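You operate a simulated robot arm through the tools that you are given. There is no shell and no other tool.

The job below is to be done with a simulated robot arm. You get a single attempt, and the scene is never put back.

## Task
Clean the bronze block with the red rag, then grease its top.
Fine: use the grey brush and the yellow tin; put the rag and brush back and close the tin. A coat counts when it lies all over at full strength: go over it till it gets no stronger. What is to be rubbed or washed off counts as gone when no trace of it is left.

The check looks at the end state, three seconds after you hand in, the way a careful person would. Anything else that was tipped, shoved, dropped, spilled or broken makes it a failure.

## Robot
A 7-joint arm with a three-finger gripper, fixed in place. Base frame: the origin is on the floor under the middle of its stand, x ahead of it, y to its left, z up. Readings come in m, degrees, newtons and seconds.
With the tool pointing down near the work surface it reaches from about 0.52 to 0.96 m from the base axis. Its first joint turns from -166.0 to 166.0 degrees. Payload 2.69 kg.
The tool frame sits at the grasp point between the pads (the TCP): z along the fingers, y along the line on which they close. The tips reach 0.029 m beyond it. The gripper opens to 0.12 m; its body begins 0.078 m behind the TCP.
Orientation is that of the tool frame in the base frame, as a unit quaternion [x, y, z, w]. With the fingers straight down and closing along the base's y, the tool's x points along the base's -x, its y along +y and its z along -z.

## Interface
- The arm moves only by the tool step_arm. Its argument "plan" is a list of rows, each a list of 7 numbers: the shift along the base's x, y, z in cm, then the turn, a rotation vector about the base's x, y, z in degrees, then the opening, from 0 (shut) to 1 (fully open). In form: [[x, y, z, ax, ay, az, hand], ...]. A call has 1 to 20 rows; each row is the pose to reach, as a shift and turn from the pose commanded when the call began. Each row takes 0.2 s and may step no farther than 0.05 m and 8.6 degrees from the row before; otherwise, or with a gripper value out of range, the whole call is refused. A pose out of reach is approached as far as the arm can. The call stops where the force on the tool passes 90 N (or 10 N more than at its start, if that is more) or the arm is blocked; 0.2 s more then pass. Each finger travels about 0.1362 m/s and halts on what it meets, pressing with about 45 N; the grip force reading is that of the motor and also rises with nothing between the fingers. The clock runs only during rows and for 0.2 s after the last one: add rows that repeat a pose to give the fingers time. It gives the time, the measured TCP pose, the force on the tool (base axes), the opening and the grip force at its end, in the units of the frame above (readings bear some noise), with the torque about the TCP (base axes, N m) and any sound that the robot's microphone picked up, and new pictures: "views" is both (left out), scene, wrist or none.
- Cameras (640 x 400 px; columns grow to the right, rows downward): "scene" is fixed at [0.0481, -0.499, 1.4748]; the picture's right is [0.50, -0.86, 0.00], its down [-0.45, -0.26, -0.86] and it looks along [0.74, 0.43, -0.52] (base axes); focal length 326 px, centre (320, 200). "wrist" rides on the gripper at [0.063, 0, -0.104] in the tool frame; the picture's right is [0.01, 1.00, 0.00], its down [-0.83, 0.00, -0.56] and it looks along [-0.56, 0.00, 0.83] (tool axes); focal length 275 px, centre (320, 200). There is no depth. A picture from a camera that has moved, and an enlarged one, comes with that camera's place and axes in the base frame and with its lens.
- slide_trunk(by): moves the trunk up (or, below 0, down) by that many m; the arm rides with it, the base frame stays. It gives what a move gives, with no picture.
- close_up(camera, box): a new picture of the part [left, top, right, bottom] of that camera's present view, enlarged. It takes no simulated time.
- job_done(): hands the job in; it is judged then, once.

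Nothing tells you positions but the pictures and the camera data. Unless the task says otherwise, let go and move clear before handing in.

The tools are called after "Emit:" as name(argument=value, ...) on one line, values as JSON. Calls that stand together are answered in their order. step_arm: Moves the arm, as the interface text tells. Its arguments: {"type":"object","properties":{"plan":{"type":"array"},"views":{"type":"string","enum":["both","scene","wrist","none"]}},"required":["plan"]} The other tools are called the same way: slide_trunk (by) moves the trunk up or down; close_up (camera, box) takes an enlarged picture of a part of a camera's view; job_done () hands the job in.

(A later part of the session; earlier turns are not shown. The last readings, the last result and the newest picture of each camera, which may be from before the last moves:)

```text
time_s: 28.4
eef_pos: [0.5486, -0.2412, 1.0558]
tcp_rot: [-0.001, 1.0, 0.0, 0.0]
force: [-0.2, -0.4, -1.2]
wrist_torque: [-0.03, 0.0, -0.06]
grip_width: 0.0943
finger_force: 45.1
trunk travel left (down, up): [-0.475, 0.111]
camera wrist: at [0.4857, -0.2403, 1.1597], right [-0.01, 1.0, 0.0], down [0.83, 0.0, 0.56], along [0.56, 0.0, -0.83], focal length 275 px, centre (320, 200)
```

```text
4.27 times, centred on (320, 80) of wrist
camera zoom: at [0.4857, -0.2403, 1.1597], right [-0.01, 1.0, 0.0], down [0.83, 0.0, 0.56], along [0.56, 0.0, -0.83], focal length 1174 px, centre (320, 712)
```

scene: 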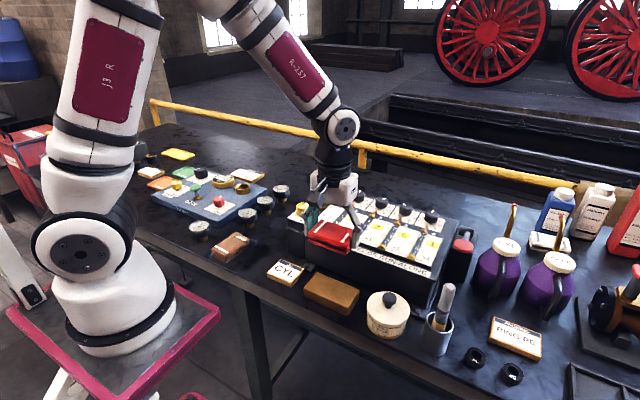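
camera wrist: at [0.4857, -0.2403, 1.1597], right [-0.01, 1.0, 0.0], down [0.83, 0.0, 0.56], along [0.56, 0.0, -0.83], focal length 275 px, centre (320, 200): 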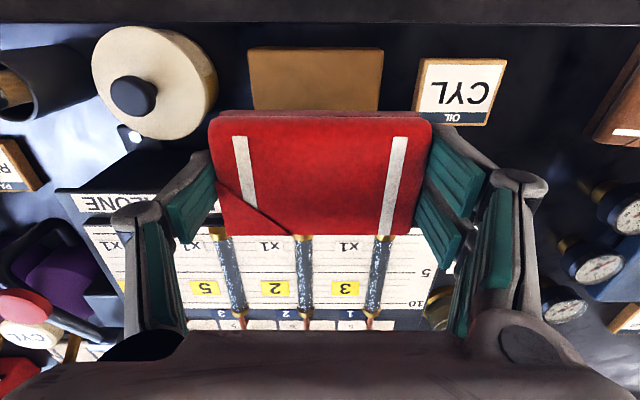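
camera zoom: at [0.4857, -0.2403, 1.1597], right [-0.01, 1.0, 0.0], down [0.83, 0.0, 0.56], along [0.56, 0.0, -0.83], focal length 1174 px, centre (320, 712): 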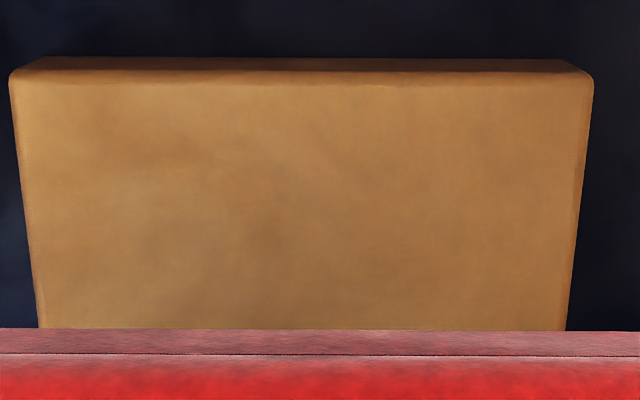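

Two passes look identical, so the faint shading is just the metal's texture and the top is clean. Now I'll carry the rag back to its place, turning it to its original orientation.

Emit:
step_arm(plan=[[0, 2.0, 0, 0, 0, 7.9, 0.5], [0, 4.0, 0, 0, 0, 15.8, 0.5], [0, 6.0, 0, 0, 0, 23.7, 0.5], [0, 8.0, 0, 0, 0, 31.6, 0.5], [0, 10.0, 0, 0, 0, 39.5, 0.5], [0, 12.0, 0, 0, 0, 47.4, 0.5], [0, 14.0, 0, 0, 0, 55.3, 0.5], [0, 16.0, 0, 0, 0, 63.2, 0.5], [0, 18.0, 0, 0, 0, 71.1, 0.5], [0.1, 20.0, 0, 0, 0, 79, 0.5], [0.2, 22.0, 0, 0, 0, 86.9, 0.5], [0.2, 24.0, 0, 0, 0, 94.5, 0.5], [0.2, 24.0, 0, 0, 0, 94.5, 0.5]], views="wrist")

```text
time_s: 31.2
eef_pos: [0.5516, -0.0045, 1.0544]
tcp_rot: [0.735, -0.678, 0.0, 0.0]
force: [0.0, 0.6, -0.6]
wrist_torque: [0.02, 0.01, -0.02]
grip_width: 0.0945
finger_force: 45.0
trunk travel left (down, up): [-0.475, 0.111]
camera wrist: at [0.5563, -0.0651, 1.1578], right [-1.0, -0.09, 0.0], down [-0.07, 0.83, 0.56], along [-0.05, 0.55, -0.83], focal length 275 px, centre (320, 200)
```

wrist: 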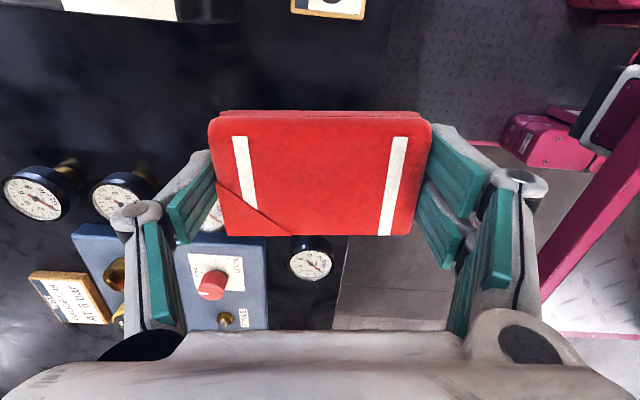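

The rag has slid up only a millimetre or two in the grip. I'll lower it onto its old spot.

Emit:
step_arm(plan=[[0, 0, -4.5, 0, 0, 0, 0.5], [0, 0, -9, 0, 0, 0, 0.5], [0, 0, -13, 0, 0, 0, 0.5], [0, 0, -15.2, 0, 0, 0, 0.5], [0, 0, -15.9, 0, 0, 0, 0.5], [0, 0, -16.1, 0, 0, 0, 0.5], [0, 0, -16.1, 0, 0, 0, 0.5]], views="wrist")

Emit:
close_up(camera="scene", box=[200, 200, 300, 290])

```text
time_s: 32.8
eef_pos: [0.5509, -0.0032, 0.894]
tcp_rot: [0.734, -0.679, 0.0, 0.0]
force: [0.9, 0.1, -0.3]
wrist_torque: [0.0, -0.01, 0.02]
grip_width: 0.0943
finger_force: 44.5
trunk travel left (down, up): [-0.475, 0.111]
camera wrist: at [0.5561, -0.0657, 0.9979], right [-1.0, -0.08, 0.0], down [-0.07, 0.83, 0.56], along [-0.05, 0.55, -0.83], focal length 275 px, centre (320, 200)
```

wrist: 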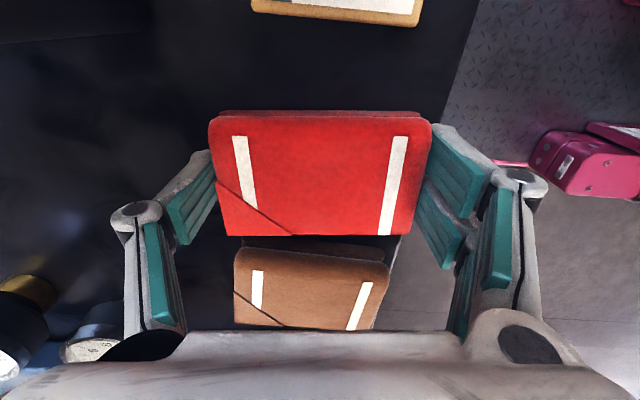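

```text
4.44 times, centred on (250, 245) of scene
camera zoom: at [0.0481, -0.499, 1.4748], right [0.5, -0.86, 0.0], down [-0.45, -0.26, -0.86], along [0.74, 0.43, -0.52], focal length 1448 px, centre (631, 0)
```

zoom: 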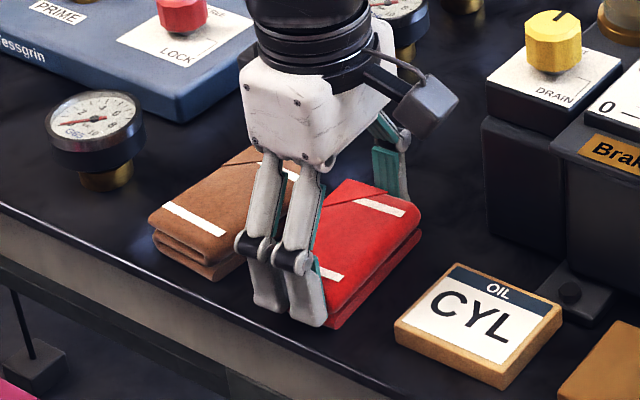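

No contact yet, so the rag is a couple of millimetres above the table. I'll lower gently until it touches.

Emit:
step_arm(plan=[[0, 0, -0.15, 0, 0, 0, 0.5], [0, 0, -0.3, 0, 0, 0, 0.5], [0, 0, -0.3, 0, 0, 0, 0.5]], views="none")

```text
time_s: 33.6
eef_pos: [0.5499, -0.0027, 0.8913]
tcp_rot: [0.735, -0.678, 0.0, 0.001]
force: [0.8, -0.5, 17.1]
wrist_torque: [0.03, 0.79, 0.03]
grip_width: 0.0941
finger_force: 45.1
trunk travel left (down, up): [-0.475, 0.111]
```

The rag is on the table. I'll release, opening evenly, and rise straight up.

Emit:
step_arm(plan=[[0, 0, 0.08, 0, 0, 0, 0.5], [0, 0, 0.08, 0, 0, 0, 0.85], [0, 0, 0.08, 0, 0, 0, 1], [0, 0, 0.08, 0, 0, 0, 1], [0, 0, 2, 0, 0, 0, 1], [0, 0, 5, 0, 0, 0, 1], [0, 0, 9, 0, 0, 0, 1], [0, 0, 13, 0, 0, 0, 1], [0, 0, 13, 0, 0, 0, 1]], views="both")

Emit:
close_up(camera="scene", box=[205, 225, 285, 290])

```text
time_s: 35.6
eef_pos: [0.5504, -0.0051, 1.0219]
tcp_rot: [0.735, -0.678, 0.0, 0.0]
force: [-0.4, -0.6, -0.3]
wrist_torque: [0.02, -0.04, 0.04]
grip_width: 0.12
finger_force: 0.1
trunk travel left (down, up): [-0.475, 0.111]
camera wrist: at [0.5556, -0.0658, 1.1256], right [-1.0, -0.08, 0.0], down [-0.07, 0.83, 0.56], along [-0.05, 0.55, -0.83], focal length 275 px, centre (320, 200)
```

scene: 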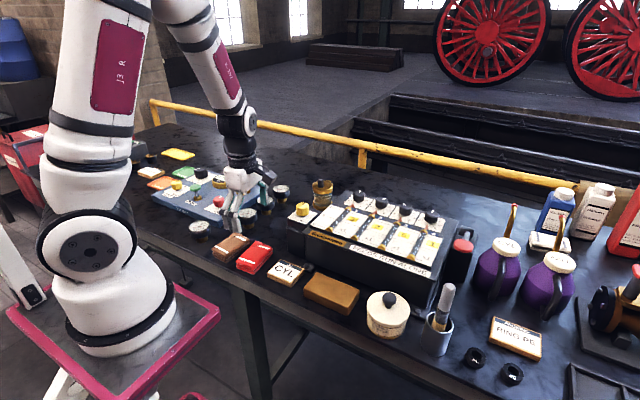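
wrist: 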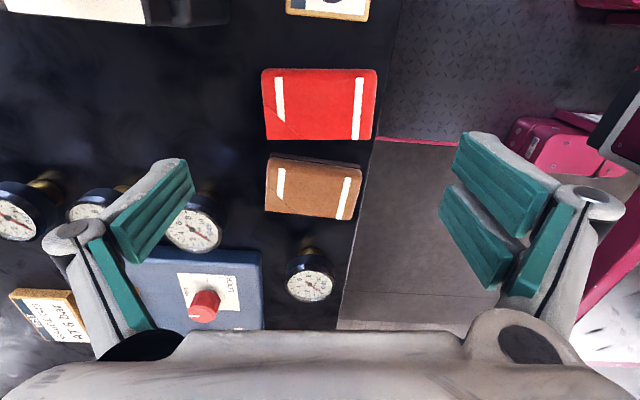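

```text
6.15 times, centred on (245, 258) of scene
camera zoom: at [0.0481, -0.499, 1.4748], right [0.5, -0.86, 0.0], down [-0.45, -0.26, -0.86], along [0.74, 0.43, -0.52], focal length 2005 px, centre (782, -154)
```

zoom: 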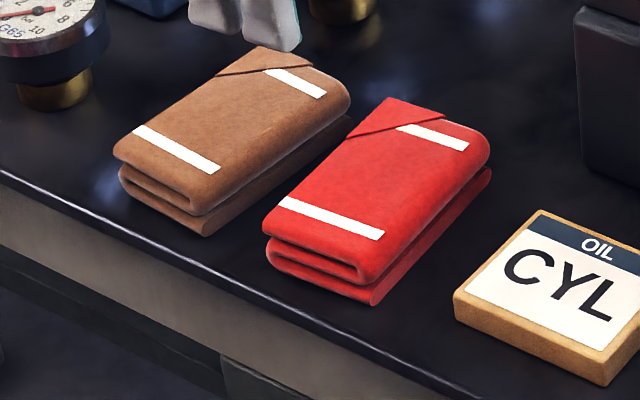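

The rag is back in its place, within a couple of millimetres. Next comes the tin's lid. The free table patch behind the red rag, around (0.69, 0.01), could hold it, so I'll look at that area from above.

Emit:
step_arm(plan=[[0, 0, 1, 0, 0, -7.9, 1], [0, 0, 2, 0, 0, -15.8, 1], [0, 0, 3, 0, 0, -23.7, 1], [0, 0.2, 4, 0, 0, -31.6, 1], [0, 0.4, 5, 0, 0, -39.5, 0.9], [0, 0.6, 6, 0, 0, -47.4, 0.8], [0, 0.8, 7, 0, 0, -55.3, 0.7], [0, 1.0, 7.8, 0, 0, -63.2, 0.6], [0, 1.2, 7.8, 0, 0, -71.1, 0.5], [0, 1.4, 7.8, 0, 0, -79, 0.45], [0, 1.5, 7.8, 0, 0, -86.9, 0.45], [0, 1.5, 7.8, 0, 0, -94.5, 0.45], [0, 1.5, 7.8, 0, 0, -94.5, 0.45]], views="both")

Emit:
close_up(camera="wrist", box=[200, 80, 440, 230])

```text
time_s: 38.4
eef_pos: [0.5497, 0.0131, 1.0998]
tcp_rot: [0.001, 1.0, 0.0, 0.0]
force: [-0.6, 0.2, -0.1]
wrist_torque: [0.04, 0.01, 0.0]
grip_width: 0.0541
finger_force: 0.0
trunk travel left (down, up): [-0.475, 0.111]
camera wrist: at [0.4871, 0.0132, 1.2037], right [0.0, 1.0, 0.0], down [0.83, 0.0, 0.56], along [0.56, 0.0, -0.83], focal length 275 px, centre (320, 200)
```

scene: 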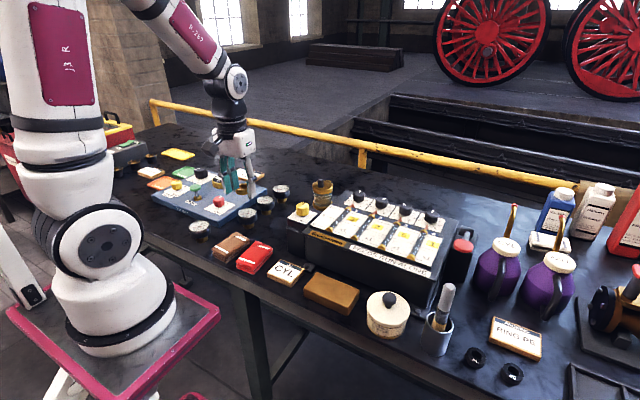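
wrist: 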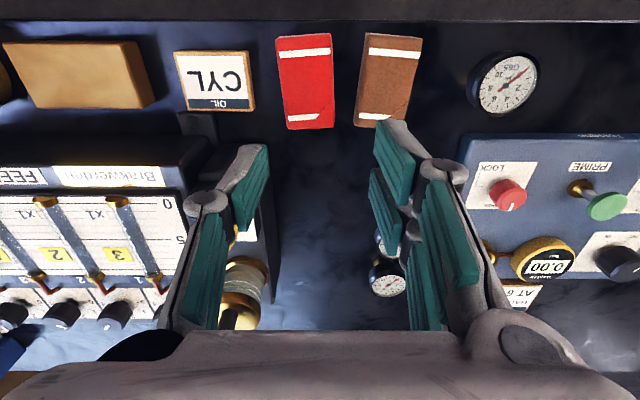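

```text
2.67 times, centred on (320, 155) of wrist
camera zoom: at [0.4871, 0.0132, 1.2037], right [0.0, 1.0, 0.0], down [0.83, 0.0, 0.56], along [0.56, 0.0, -0.83], focal length 734 px, centre (320, 320)
```

zoom: 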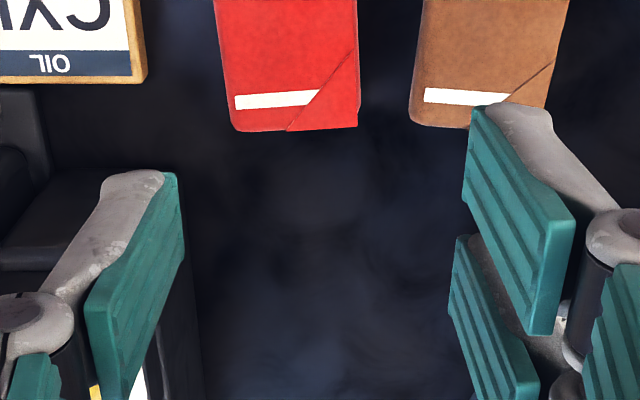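

There's room for the lid around (0.69, 0.005), between the drain box and the gauges. Now I'll go above the tin.

Emit:
step_arm(plan=[[0, -4.4, 0, 0, 0, 0, 0.45], [0, -8.8, 0, 0, 0, 0, 0.45], [0, -13.2, 0, 0, 0, 0, 0.45], [0, -17.6, 0, 0, 0, 0, 0.45], [0, -22, 0, 0, 0, 0, 0.45], [-0.3, -26.4, 0, 0, 0, 0, 0.45], [-0.6, -30.8, 0, 0, 0, 0, 0.45], [-1, -35.2, 0, 0, 0, 0, 0.45], [-1, -39.7, 0, 0, 0, 0, 0.45], [-1, -39.7, 0, 0, 0, 0, 0.45]], views="both")

Emit:
close_up(camera="wrist", box=[200, 40, 440, 190])

Emit:
close_up(camera="scene", box=[350, 260, 470, 360])

```text
time_s: 40.6
eef_pos: [0.5412, -0.3852, 1.0993]
tcp_rot: [-0.001, 1.0, 0.0, 0.0]
force: [-0.2, 1.1, 0.1]
wrist_torque: [-0.05, 0.02, 0.0]
grip_width: 0.0538
finger_force: 0.0
trunk travel left (down, up): [-0.475, 0.111]
camera wrist: at [0.4782, -0.3844, 1.2043], right [-0.01, 1.0, 0.0], down [0.83, 0.0, 0.56], along [0.56, 0.0, -0.83], focal length 275 px, centre (320, 200)
```

scene: 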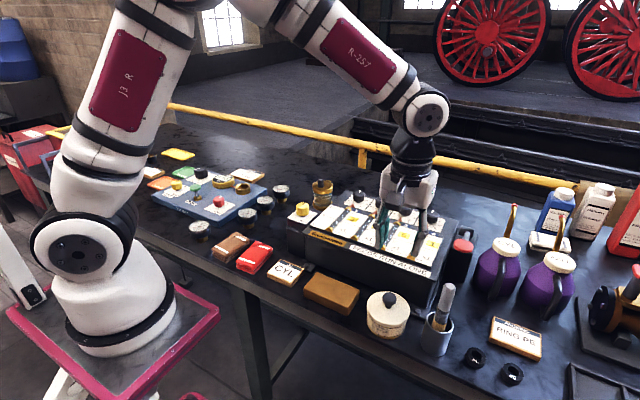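
wrist: 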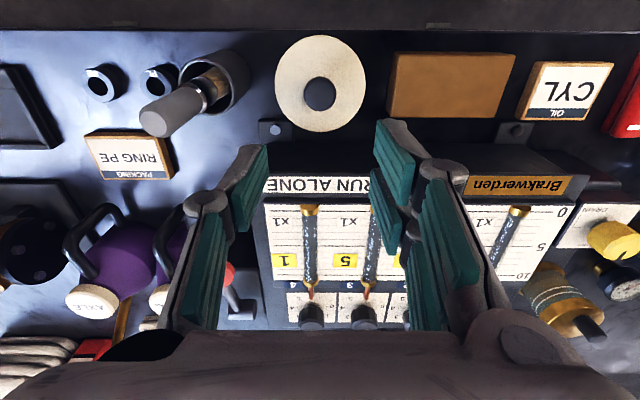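

```text
2.67 times, centred on (320, 115) of wrist
camera zoom: at [0.4782, -0.3844, 1.2043], right [-0.01, 1.0, 0.0], down [0.83, 0.0, 0.56], along [0.56, 0.0, -0.83], focal length 734 px, centre (320, 427)
```

zoom: 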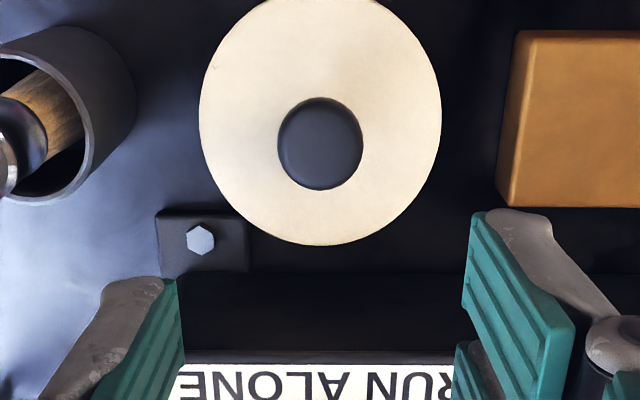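

```text
4.00 times, centred on (410, 310) of scene
camera zoom: at [0.0481, -0.499, 1.4748], right [0.5, -0.86, 0.0], down [-0.45, -0.26, -0.86], along [0.74, 0.43, -0.52], focal length 1303 px, centre (-40, -240)
```

zoom: 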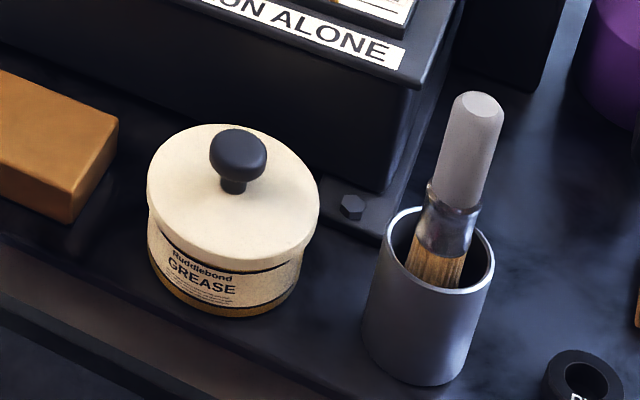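

The lid knob sits at about (0.539, −0.3845), with the ball between z 0.92 and 0.945. I'll lower over it with the fingers partly open, staying clear of the brush handle, and check before closing.

Emit:
step_arm(plan=[[-0.1, 0, -4, 0, 0, 0, 0.45], [-0.15, 0, -8, 0, 0, 0, 0.45], [-0.15, 0, -11, 0, 0, 0, 0.45], [-0.15, 0, -13.5, 0, 0, 0, 0.45], [-0.15, 0, -13.5, 0, 0, 0, 0.45]], views="both")

Emit:
close_up(camera="scene", box=[340, 240, 470, 350])

```text
time_s: 41.8
eef_pos: [0.538, -0.3835, 0.9644]
tcp_rot: [-0.001, 1.0, 0.0, -0.001]
force: [-0.1, -0.7, 0.1]
wrist_torque: [0.0, 0.01, 0.02]
grip_width: 0.0538
finger_force: 0.1
trunk travel left (down, up): [-0.475, 0.111]
camera wrist: at [0.4753, -0.3837, 1.0674], right [-0.01, 1.0, 0.0], down [0.83, 0.0, 0.56], along [0.56, 0.0, -0.83], focal length 275 px, centre (320, 200)
```

scene: 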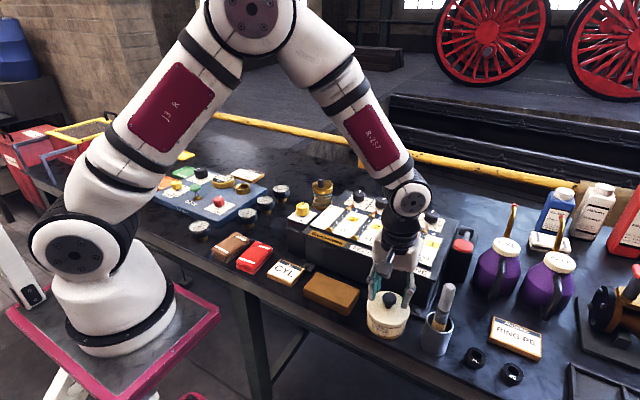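
wrist: 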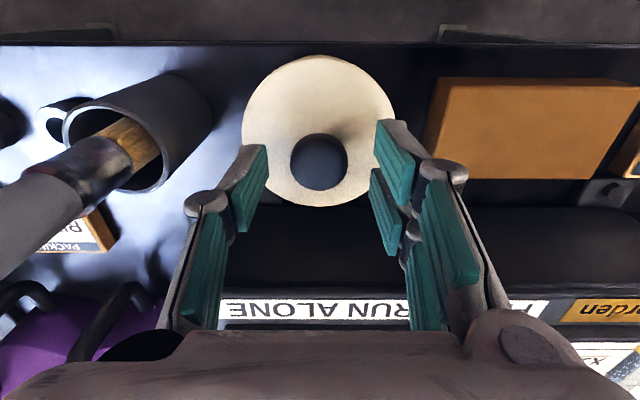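

```text
3.64 times, centred on (405, 295) of scene
camera zoom: at [0.0481, -0.499, 1.4748], right [0.5, -0.86, 0.0], down [-0.45, -0.26, -0.86], along [0.74, 0.43, -0.52], focal length 1184 px, centre (11, -146)
```

zoom: 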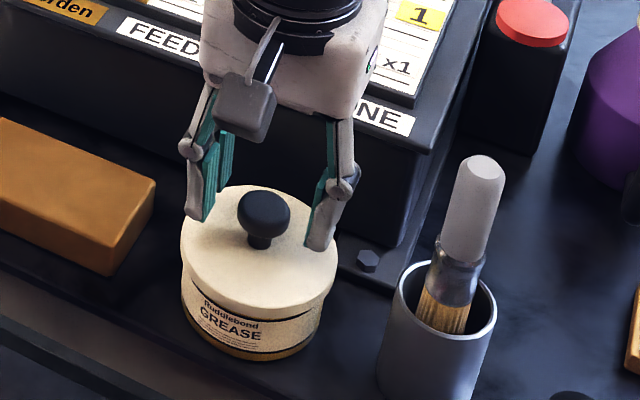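

The knob is centred between the fingers. I'll lower the last 2 cm, with the tips staying about 1 cm above the lid, and close on it.

Emit:
step_arm(plan=[[0, 0, -1.2, 0, 0, 0, 0.45], [0, 0, -2.3, 0, 0, 0, 0.45], [0, 0, -2.3, 0, 0, 0, 0.45], [0, 0, -2.3, 0, 0, 0, 0.3], [0, 0, -2.3, 0, 0, 0, 0.1], [0, 0, -2.3, 0, 0, 0, 0.1], [0, 0, -2.3, 0, 0, 0, 0.1]], views="wrist")

Emit:
close_up(camera="scene", box=[340, 240, 470, 350])

```text
time_s: 43.4
eef_pos: [0.5393, -0.3852, 0.9449]
tcp_rot: [-0.001, 1.0, -0.003, 0.003]
force: [3.3, 4.9, 58.5]
wrist_torque: [0.46, 0.06, -0.09]
grip_width: 0.0269
finger_force: 44.8
trunk travel left (down, up): [-0.475, 0.111]
camera wrist: at [0.4758, -0.3838, 1.048], right [-0.01, 1.0, -0.01], down [0.83, 0.01, 0.56], along [0.56, 0.0, -0.83], focal length 275 px, centre (320, 200)
```

wrist: 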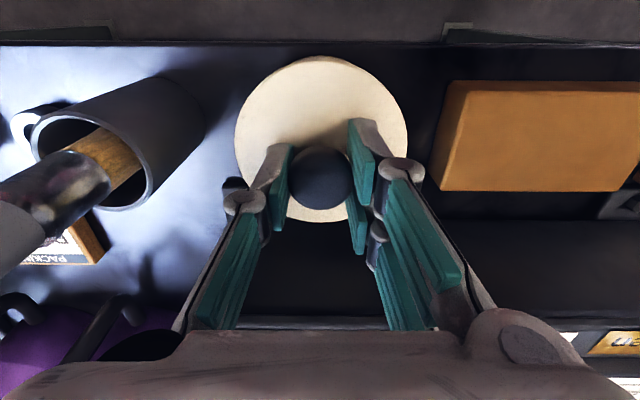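

```text
3.64 times, centred on (405, 295) of scene
camera zoom: at [0.0481, -0.499, 1.4748], right [0.5, -0.86, 0.0], down [-0.45, -0.26, -0.86], along [0.74, 0.43, -0.52], focal length 1184 px, centre (11, -146)
```

zoom: 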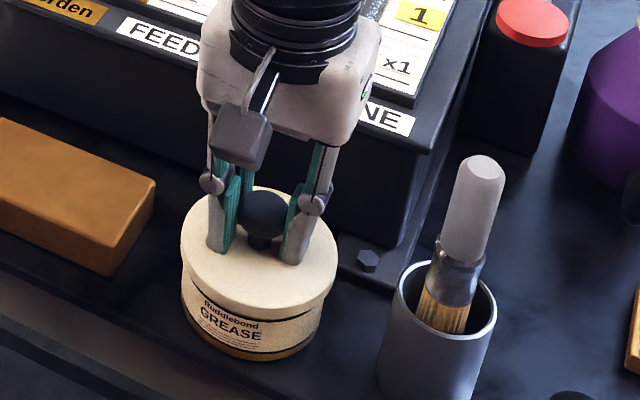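

The tips are pressing on the lid by about 58 N, so I'll ease upward, then lift the lid slowly and see that it comes free.

Emit:
step_arm(plan=[[0, 0, 0.3, 0, 0, 0, 0.1], [0, 0, 0.3, 0, 0, 0, 0.1]], views="none")

```text
time_s: 44.0
eef_pos: [0.5399, -0.3852, 0.9448]
tcp_rot: [0.0, 1.0, -0.001, 0.001]
force: [8.1, -2.2, 27.8]
wrist_torque: [-0.09, -0.51, -0.07]
grip_width: 0.0267
finger_force: 44.8
trunk travel left (down, up): [-0.475, 0.111]
```

Emit:
step_arm(plan=[[0, 0, 0.3, 0, 0, 0, 0.1], [0, 0, 0.8, 0, 0, 0, 0.1], [0, 0, 1.5, 0, 0, 0, 0.1], [0, 0, 2.5, 0, 0, 0, 0.1], [0, 0, 2.5, 0, 0, 0, 0.1]], views="wrist")

Emit:
close_up(camera="scene", box=[340, 240, 470, 350])

```text
time_s: 45.2
eef_pos: [0.5385, -0.3843, 0.9695]
tcp_rot: [-0.001, 1.0, 0.0, 0.0]
force: [0.9, 0.3, -0.9]
wrist_torque: [0.0, 0.01, 0.03]
grip_width: 0.0269
finger_force: 45.0
trunk travel left (down, up): [-0.475, 0.111]
heard: snap
camera wrist: at [0.4755, -0.3844, 1.074], right [-0.01, 1.0, 0.0], down [0.83, 0.0, 0.56], along [0.56, 0.0, -0.83], focal length 275 px, centre (320, 200)
```

wrist: 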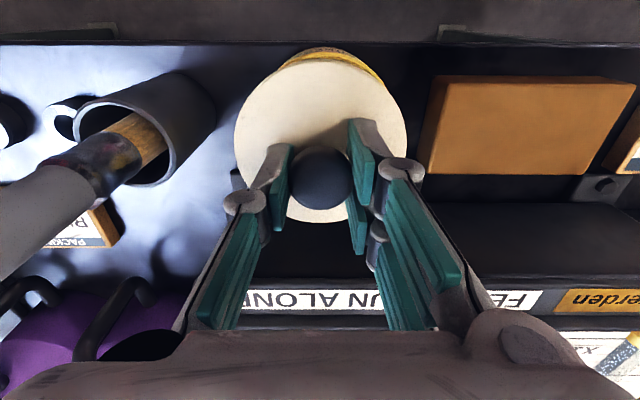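

```text
3.64 times, centred on (405, 295) of scene
camera zoom: at [0.0481, -0.499, 1.4748], right [0.5, -0.86, 0.0], down [-0.45, -0.26, -0.86], along [0.74, 0.43, -0.52], focal length 1184 px, centre (11, -146)
```

zoom: 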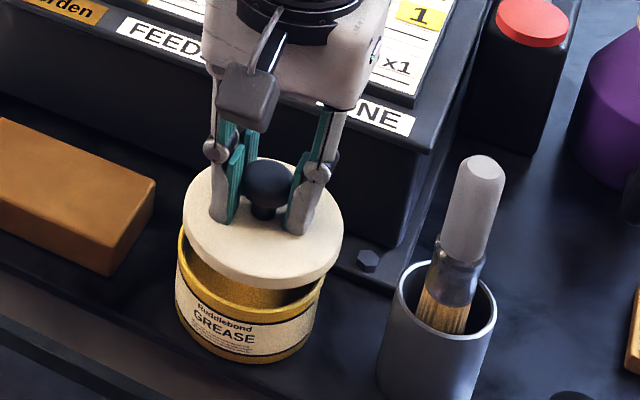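

The lid snapped off cleanly and the yellow tin stayed put. I'll lift it high, carry it along the front of the bench and over to the free patch.

Emit:
step_arm(plan=[[0, 0, 4.5, 0, 0, 0, 0.1], [0, 0, 9, 0, 0, 0, 0.1], [0, 0, 13, 0, 0, 0, 0.1], [0, 4.4, 13, 0, 0, 0, 0.1], [0, 8.8, 13, 0, 0, 0, 0.1], [0, 13.2, 13, 0, 0, 0, 0.1], [0, 17.6, 13, 0, 0, 0, 0.1], [0, 22, 13, 0, 0, 0, 0.1], [0, 26.4, 13, 0, 0, 0, 0.1], [0, 30.8, 13, 0, 0, 0, 0.1], [0, 35.2, 13, 0, 0, 0, 0.1], [0, 39, 13, 0, 0, 0, 0.1], [4, 39, 13, 0, 0, 0, 0.1], [8, 39, 13, 0, 0, 0, 0.1], [12, 39, 13, 0, 0, 0, 0.1], [15, 39, 13, 0, 0, 0, 0.1], [15, 39, 13, 0, 0, 0, 0.1]], views="both")

Emit:
close_up(camera="scene", box=[230, 130, 350, 250])

Emit:
close_up(camera="scene", box=[350, 260, 470, 360])

```text
time_s: 48.8
eef_pos: [0.6891, 0.0053, 1.101]
tcp_rot: [-0.001, 1.0, 0.0, 0.0]
force: [-0.8, 0.9, -0.2]
wrist_torque: [-0.01, 0.0, -0.03]
grip_width: 0.0268
finger_force: 45.6
trunk travel left (down, up): [-0.475, 0.111]
camera wrist: at [0.6262, 0.0051, 1.204], right [-0.01, 1.0, 0.0], down [0.83, 0.0, 0.56], along [0.56, 0.0, -0.83], focal length 275 px, centre (320, 200)
```

scene: 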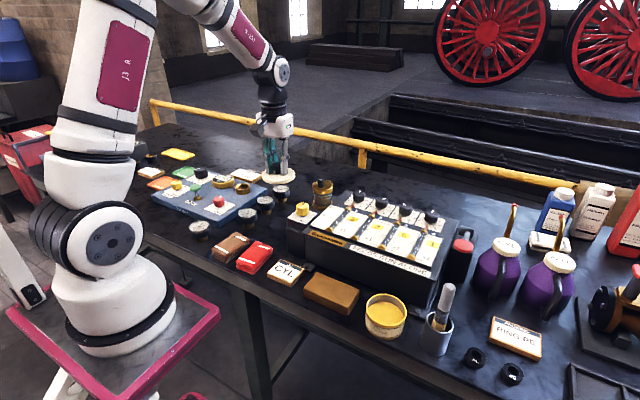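
wrist: 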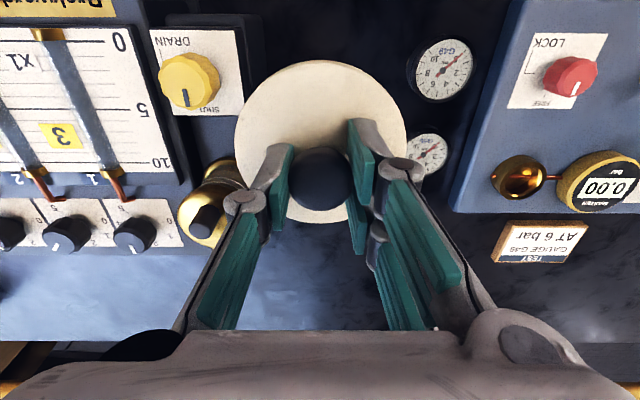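

```text
3.33 times, centred on (290, 190) of scene
camera zoom: at [0.0481, -0.499, 1.4748], right [0.5, -0.86, 0.0], down [-0.45, -0.26, -0.86], along [0.74, 0.43, -0.52], focal length 1086 px, centre (420, 233)
```

zoom: 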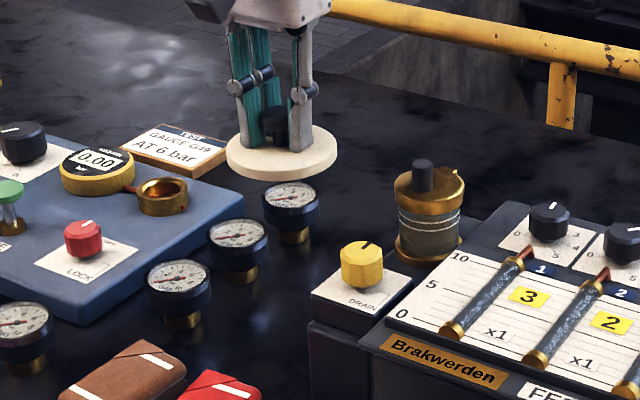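

```text
4.00 times, centred on (410, 310) of scene
camera zoom: at [0.0481, -0.499, 1.4748], right [0.5, -0.86, 0.0], down [-0.45, -0.26, -0.86], along [0.74, 0.43, -0.52], focal length 1303 px, centre (-40, -240)
```

zoom: 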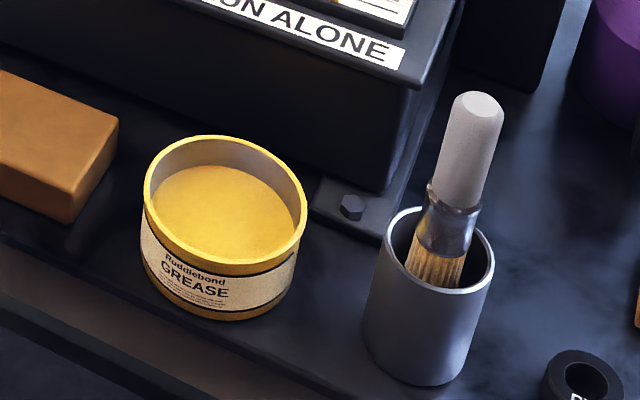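

The tin is open with grease inside, and the patch below the lid is free between y −0.056 and 0.085. I'll lower the lid there.

Emit:
step_arm(plan=[[0, 0.7, -4.5, 0, 0, 0, 0.1], [0, 0.7, -9, 0, 0, 0, 0.1], [0, 0.7, -13.5, 0, 0, 0, 0.1], [0, 0.7, -16.5, 0, 0, 0, 0.1], [0, 0.7, -18, 0, 0, 0, 0.1], [0, 0.7, -18, 0, 0, 0, 0.1]], views="wrist")

Emit:
close_up(camera="scene", box=[220, 150, 340, 250])

```text
time_s: 50.2
eef_pos: [0.6892, 0.0117, 0.9201]
tcp_rot: [0.0, 1.0, -0.001, 0.0]
force: [0.1, -0.5, 0.3]
wrist_torque: [0.01, -0.01, 0.01]
grip_width: 0.0268
finger_force: 45.1
trunk travel left (down, up): [-0.475, 0.111]
camera wrist: at [0.6261, 0.0124, 1.0239], right [-0.01, 1.0, 0.0], down [0.83, 0.0, 0.56], along [0.56, 0.0, -0.83], focal length 275 px, centre (320, 200)
```

wrist: 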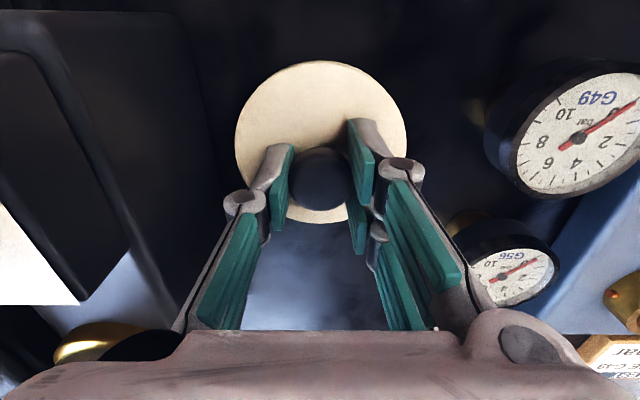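

```text
4.00 times, centred on (280, 200) of scene
camera zoom: at [0.0481, -0.499, 1.4748], right [0.5, -0.86, 0.0], down [-0.45, -0.26, -0.86], along [0.74, 0.43, -0.52], focal length 1303 px, centre (480, 200)
```

zoom: 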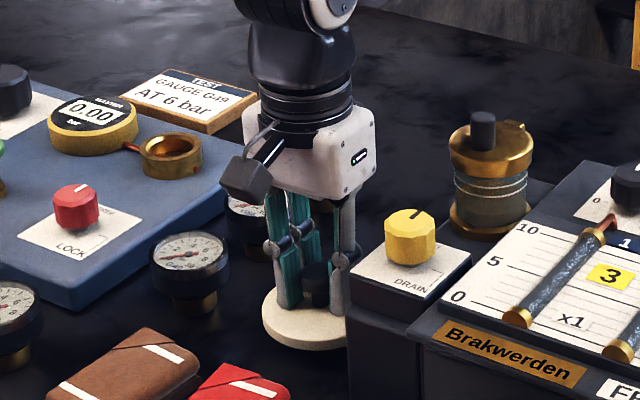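

The lid is about 1–2 cm above the table with clearance all round. I'll lower it in small steps until contact.

Emit:
step_arm(plan=[[0, 0, -0.5, 0, 0, 0, 0.1], [0, 0, -1.0, 0, 0, 0, 0.1], [0, 0, -1.2, 0, 0, 0, 0.1], [0, 0, -1.2, 0, 0, 0, 0.1]], views="none")

```text
time_s: 51.2
eef_pos: [0.6891, 0.0116, 0.9084]
tcp_rot: [0.0, 1.0, -0.001, 0.0]
force: [-0.6, 0.4, -0.5]
wrist_torque: [-0.03, -0.01, 0.04]
grip_width: 0.027
finger_force: 45.2
trunk travel left (down, up): [-0.475, 0.111]
```

Emit:
step_arm(plan=[[0, 0, -0.3, 0, 0, 0, 0.1], [0, 0, -0.5, 0, 0, 0, 0.1], [0, 0, -0.5, 0, 0, 0, 0.1]], views="none")

```text
time_s: 52.0
eef_pos: [0.6898, 0.0125, 0.9036]
tcp_rot: [0.001, 1.0, 0.0, 0.0]
force: [-0.5, -0.4, 0.0]
wrist_torque: [0.0, -0.02, -0.07]
grip_width: 0.0268
finger_force: 44.7
trunk travel left (down, up): [-0.475, 0.111]
```

Emit:
step_arm(plan=[[0, 0, -0.2, 0, 0, 0, 0.1], [0, 0, -0.4, 0, 0, 0, 0.1], [0, 0, -0.4, 0, 0, 0, 0.1]], views="wrist")

Emit:
close_up(camera="scene", box=[240, 180, 320, 245])

```text
time_s: 52.8
eef_pos: [0.6873, 0.0119, 0.8999]
tcp_rot: [0.001, 1.0, 0.0, 0.0]
force: [0.4, -0.5, 0.2]
wrist_torque: [0.0, 0.0, 0.03]
grip_width: 0.0268
finger_force: 44.8
trunk travel left (down, up): [-0.475, 0.111]
camera wrist: at [0.6257, 0.0126, 1.0031], right [-0.01, 1.0, 0.0], down [0.83, 0.0, 0.56], along [0.56, 0.0, -0.83], focal length 275 px, centre (320, 200)
```

wrist: 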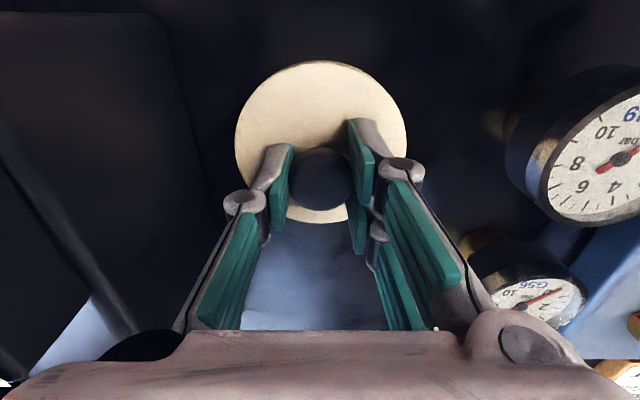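

```text
6.15 times, centred on (280, 212) of scene
camera zoom: at [0.0481, -0.499, 1.4748], right [0.5, -0.86, 0.0], down [-0.45, -0.26, -0.86], along [0.74, 0.43, -0.52], focal length 2005 px, centre (566, 123)
```

zoom: 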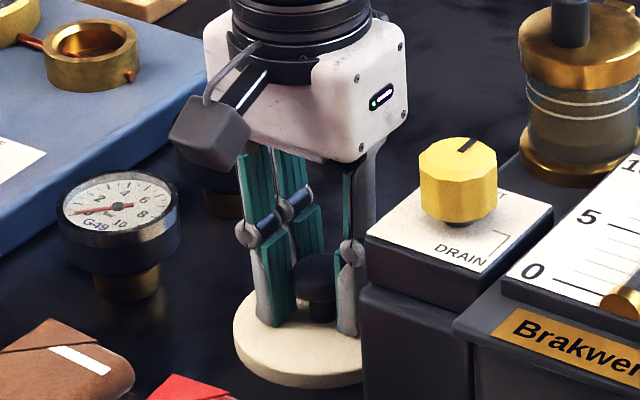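

Still no contact. I'll continue down in small steps.

Emit:
step_arm(plan=[[0, 0, -0.2, 0, 0, 0, 0.1], [0, 0, -0.4, 0, 0, 0, 0.1], [0, 0, -0.4, 0, 0, 0, 0.1]], views="none")

```text
time_s: 53.6
eef_pos: [0.6894, 0.0126, 0.899]
tcp_rot: [0.0, 1.0, 0.0, 0.004]
force: [-7.7, 1.2, 64.6]
wrist_torque: [0.21, 0.48, -0.06]
grip_width: 0.0266
finger_force: 45.1
trunk travel left (down, up): [-0.475, 0.111]
```

The lid is on the table. I'll relieve the pressure, open, and rise.

Emit:
step_arm(plan=[[0, 0, 0.35, 0, 0, 0, 0.1], [0, 0, 0.35, 0, 0, 0, 0.1], [0, 0, 0.35, 0, 0, 0, 0.3], [0, 0, 0.35, 0, 0, 0, 0.45], [0, 0, 0.35, 0, 0, 0, 0.45], [0, 0, 2.5, 0, 0, 0, 0.45], [0, 0, 6, 0, 0, 0, 0.45], [0, 0, 10, 0, 0, 0, 0.45], [0, 0, 15, 0, 0, 0, 0.45], [0, 0, 20.5, 0, 0, 0, 0.45]], views="none")

```text
refused: row 10 steps farther than a row can; nothing moved
```

Emit:
step_arm(plan=[[0, 0, 0.35, 0, 0, 0, 0.1], [0, 0, 0.35, 0, 0, 0, 0.1], [0, 0, 0.35, 0, 0, 0, 0.3], [0, 0, 0.35, 0, 0, 0, 0.45], [0, 0, 0.35, 0, 0, 0, 0.45], [0, 0, 2.5, 0, 0, 0, 0.45], [0, 0, 6, 0, 0, 0, 0.45], [0, 0, 10.5, 0, 0, 0, 0.45], [0, 0, 15, 0, 0, 0, 0.45], [0, 0, 18, 0, 0, 0, 0.45], [0, 0, 20.5, 0, 0, 0, 0.45], [0, 0, 20.5, 0, 0, 0, 0.45]], views="both")

Emit:
close_up(camera="scene", box=[240, 180, 320, 245])

```text
time_s: 56.2
eef_pos: [0.6874, 0.0123, 1.1016]
tcp_rot: [-0.001, 1.0, 0.0, 0.001]
force: [0.5, -0.7, 0.4]
wrist_torque: [0.01, 0.0, 0.01]
grip_width: 0.054
finger_force: 0.0
trunk travel left (down, up): [-0.475, 0.111]
camera wrist: at [0.6251, 0.0129, 1.2052], right [-0.01, 1.0, 0.0], down [0.83, 0.0, 0.56], along [0.56, 0.0, -0.83], focal length 275 px, centre (320, 200)
```

scene: 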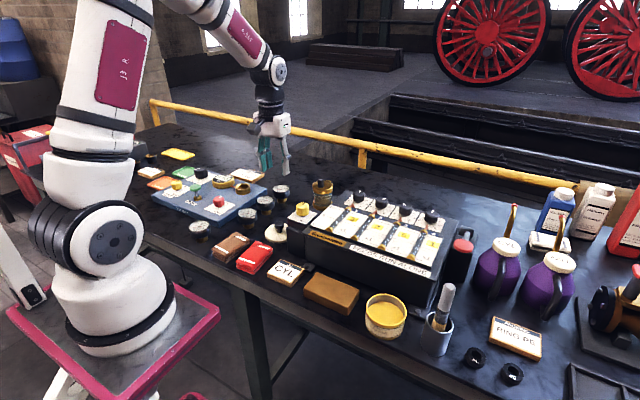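
wrist: 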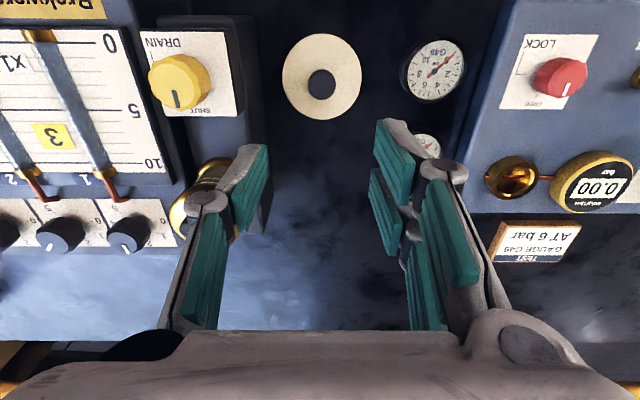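

```text
6.15 times, centred on (280, 212) of scene
camera zoom: at [0.0481, -0.499, 1.4748], right [0.5, -0.86, 0.0], down [-0.45, -0.26, -0.86], along [0.74, 0.43, -0.52], focal length 2005 px, centre (566, 123)
```

zoom: 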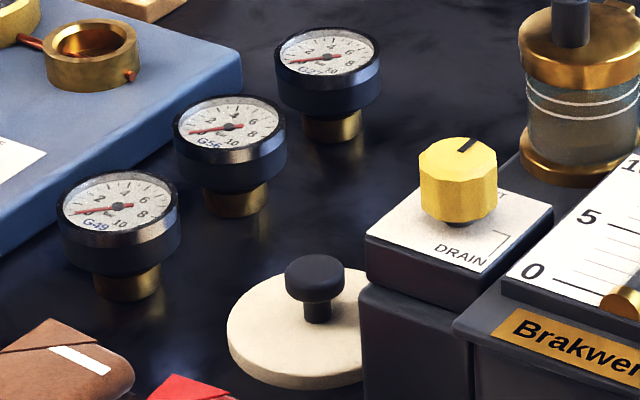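

The lid rests flat behind the red rag. Next I fetch the brush: it stands upright in its cup at about (0.534, −0.489), with the handle between z 0.966 and 1.037. I'll move above it.

Emit:
step_arm(plan=[[-4.5, 0, 0, 0, 0, 0, 0.45], [-9, 0, 0, 0, 0, 0, 0.45], [-13.5, 0, 0, 0, 0, 0, 0.45], [-14, -4.2, 0.5, 0, 0, 0, 0.45], [-14.5, -8.4, 1, 0, 0, 0, 0.45], [-15, -12.6, 1, 0, 0, 0, 0.45], [-15.5, -16.8, 1, 0, 0, 0, 0.45], [-15.5, -21, 1, 0, 0, 0, 0.45], [-15.5, -25.2, 1, 0, 0, 0, 0.45], [-15.5, -29.4, 1, 0, 0, 0, 0.45], [-15.5, -33.6, 1, 0, 0, 0, 0.45], [-15.5, -37.8, 1, 0, 0, 0, 0.45], [-15.5, -42, 1, 0, 0, 0, 0.45], [-15.5, -46.2, 1, 0, 0, 0, 0.45], [-15.5, -50.1, 1, 0, 0, 0, 0.45], [-15.5, -50.1, 1, 0, 0, 0, 0.45]], views="both")

Emit:
close_up(camera="wrist", box=[240, 60, 400, 160])

Emit:
close_up(camera="scene", box=[390, 260, 490, 370])

```text
time_s: 59.6
eef_pos: [0.5314, -0.4887, 1.1102]
tcp_rot: [-0.001, 1.0, -0.001, 0.0]
force: [-0.5, 0.0, -0.5]
wrist_torque: [0.0, 0.0, -0.01]
grip_width: 0.0541
finger_force: 0.0
trunk travel left (down, up): [-0.475, 0.111]
camera wrist: at [0.4689, -0.4886, 1.2134], right [-0.01, 1.0, 0.0], down [0.83, 0.0, 0.56], along [0.56, 0.0, -0.83], focal length 275 px, centre (320, 200)
```

scene: 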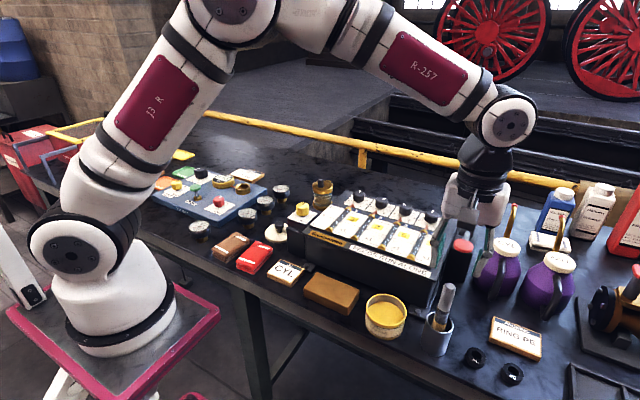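
wrist: 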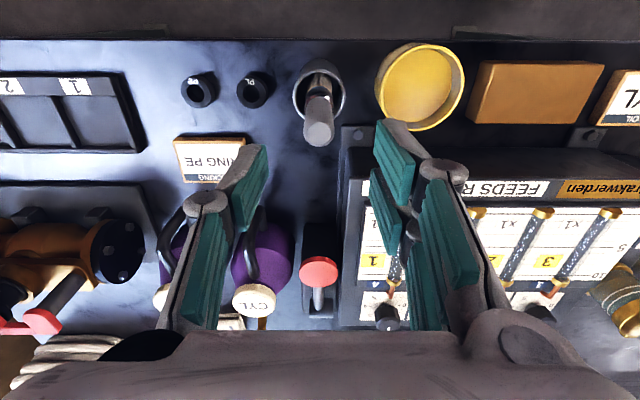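

```text
4.00 times, centred on (320, 110) of wrist
camera zoom: at [0.4689, -0.4886, 1.2134], right [-0.01, 1.0, 0.0], down [0.83, 0.0, 0.56], along [0.56, 0.0, -0.83], focal length 1101 px, centre (320, 560)
```

zoom: 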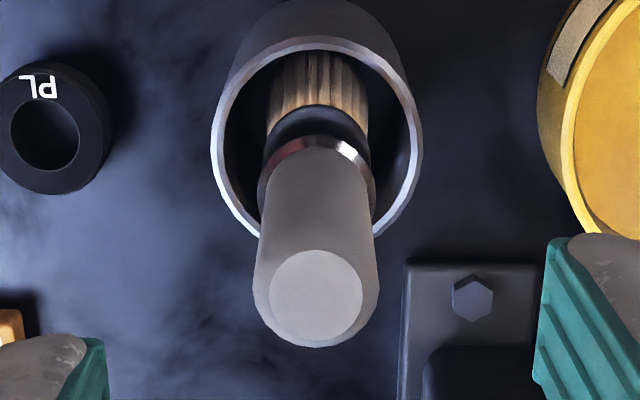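

```text
3.64 times, centred on (440, 315) of scene
camera zoom: at [0.0481, -0.499, 1.4748], right [0.5, -0.86, 0.0], down [-0.45, -0.26, -0.86], along [0.74, 0.43, -0.52], focal length 1184 px, centre (-116, -218)
```

zoom: 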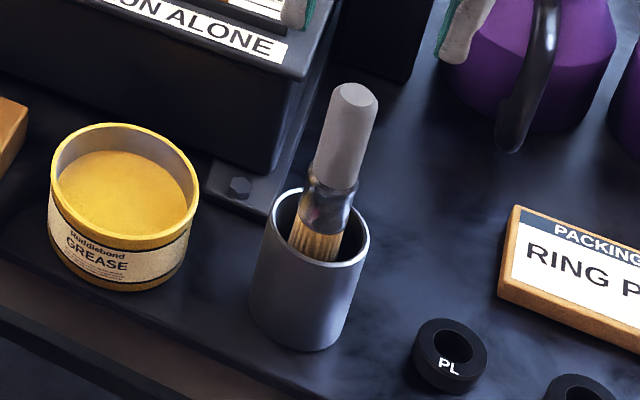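

The brush is vertical and centred in the cup at (0.534, −0.4895). I'll lower over the handle and check.

Emit:
step_arm(plan=[[0.1, 0, -3.5, 0, 0, 0, 0.45], [0.2, 0, -7, 0, 0, 0, 0.45], [0.2, 0, -9.5, 0, 0, 0, 0.45], [0.2, 0, -10.7, 0, 0, 0, 0.45], [0.2, 0, -10.7, 0, 0, 0, 0.45]], views="both")

Emit:
close_up(camera="scene", box=[390, 220, 510, 370])

```text
time_s: 60.8
eef_pos: [0.5361, -0.4879, 1.0024]
tcp_rot: [0.0, 1.0, 0.0, 0.0]
force: [0.3, -0.2, 0.8]
wrist_torque: [0.01, 0.0, 0.01]
grip_width: 0.0542
finger_force: 0.1
trunk travel left (down, up): [-0.475, 0.111]
camera wrist: at [0.4741, -0.488, 1.1057], right [-0.01, 1.0, 0.0], down [0.83, 0.0, 0.56], along [0.56, 0.0, -0.83], focal length 275 px, centre (320, 200)
```

scene: 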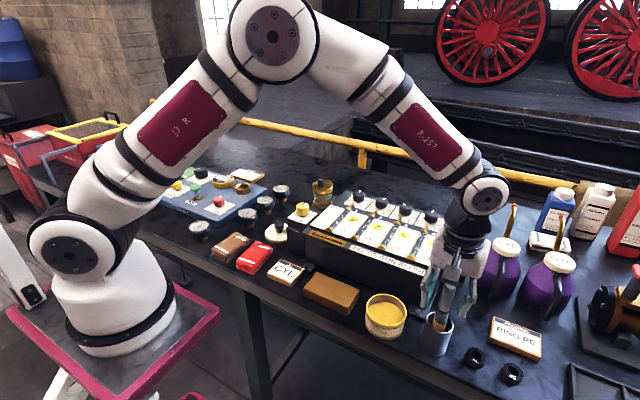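
wrist: 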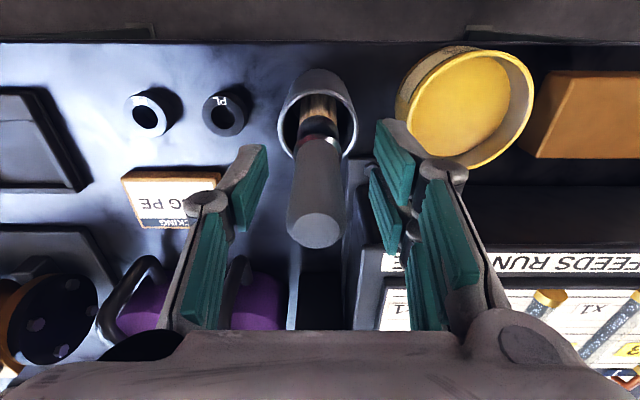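

```text
2.67 times, centred on (450, 295) of scene
camera zoom: at [0.0481, -0.499, 1.4748], right [0.5, -0.86, 0.0], down [-0.45, -0.26, -0.86], along [0.74, 0.43, -0.52], focal length 869 px, centre (-27, -53)
```

zoom: 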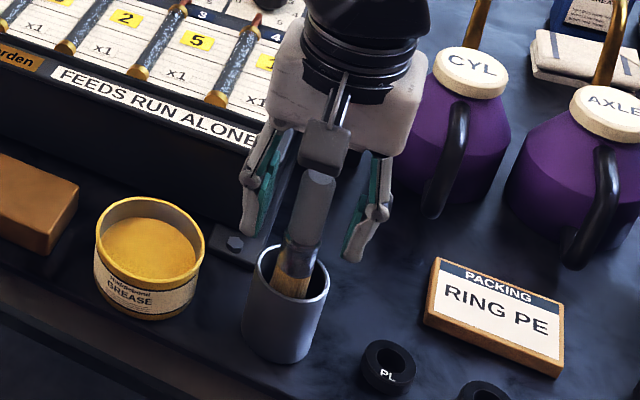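

The handle is centred between the fingers. I'll close on it and then lift the brush out straight up.

Emit:
step_arm(plan=[[-0.1, -0.1, 0, 0, 0, 0, 0.3], [-0.1, -0.1, 0, 0, 0, 0, 0.15], [-0.1, -0.1, 0, 0, 0, 0, 0.05], [-0.1, -0.1, 0, 0, 0, 0, 0.05], [-0.1, -0.1, 0, 0, 0, 0, 0.05]], views="wrist")

Emit:
close_up(camera="scene", box=[390, 220, 510, 370])

```text
time_s: 62.0
eef_pos: [0.5358, -0.4895, 1.0016]
tcp_rot: [0.001, 1.0, 0.0, 0.0]
force: [0.1, -0.4, -0.9]
wrist_torque: [-0.04, 0.04, 0.0]
grip_width: 0.0199
finger_force: 44.9
trunk travel left (down, up): [-0.475, 0.111]
camera wrist: at [0.4728, -0.4889, 1.1062], right [-0.01, 1.0, 0.0], down [0.83, 0.0, 0.56], along [0.56, 0.0, -0.83], focal length 275 px, centre (320, 200)
```

wrist: 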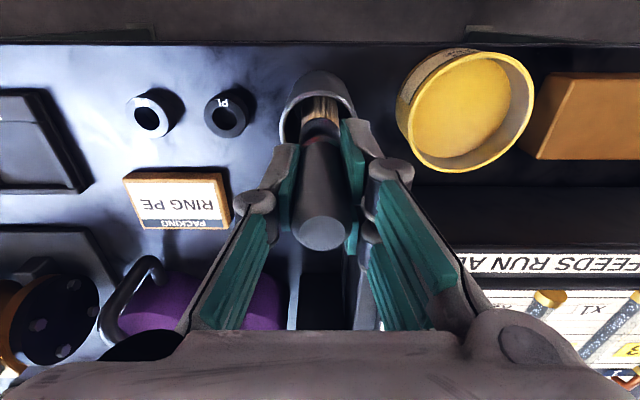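

```text
2.67 times, centred on (450, 295) of scene
camera zoom: at [0.0481, -0.499, 1.4748], right [0.5, -0.86, 0.0], down [-0.45, -0.26, -0.86], along [0.74, 0.43, -0.52], focal length 869 px, centre (-27, -53)
```

zoom: 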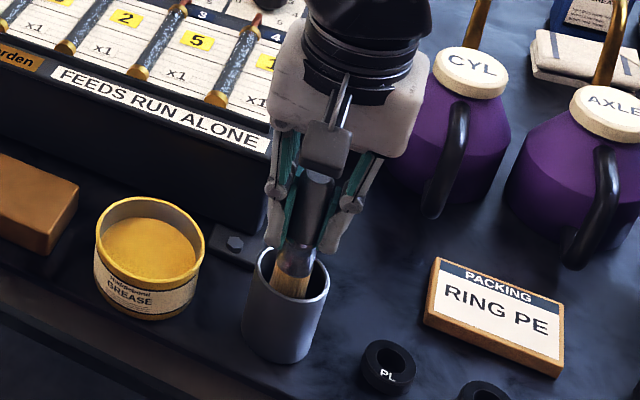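

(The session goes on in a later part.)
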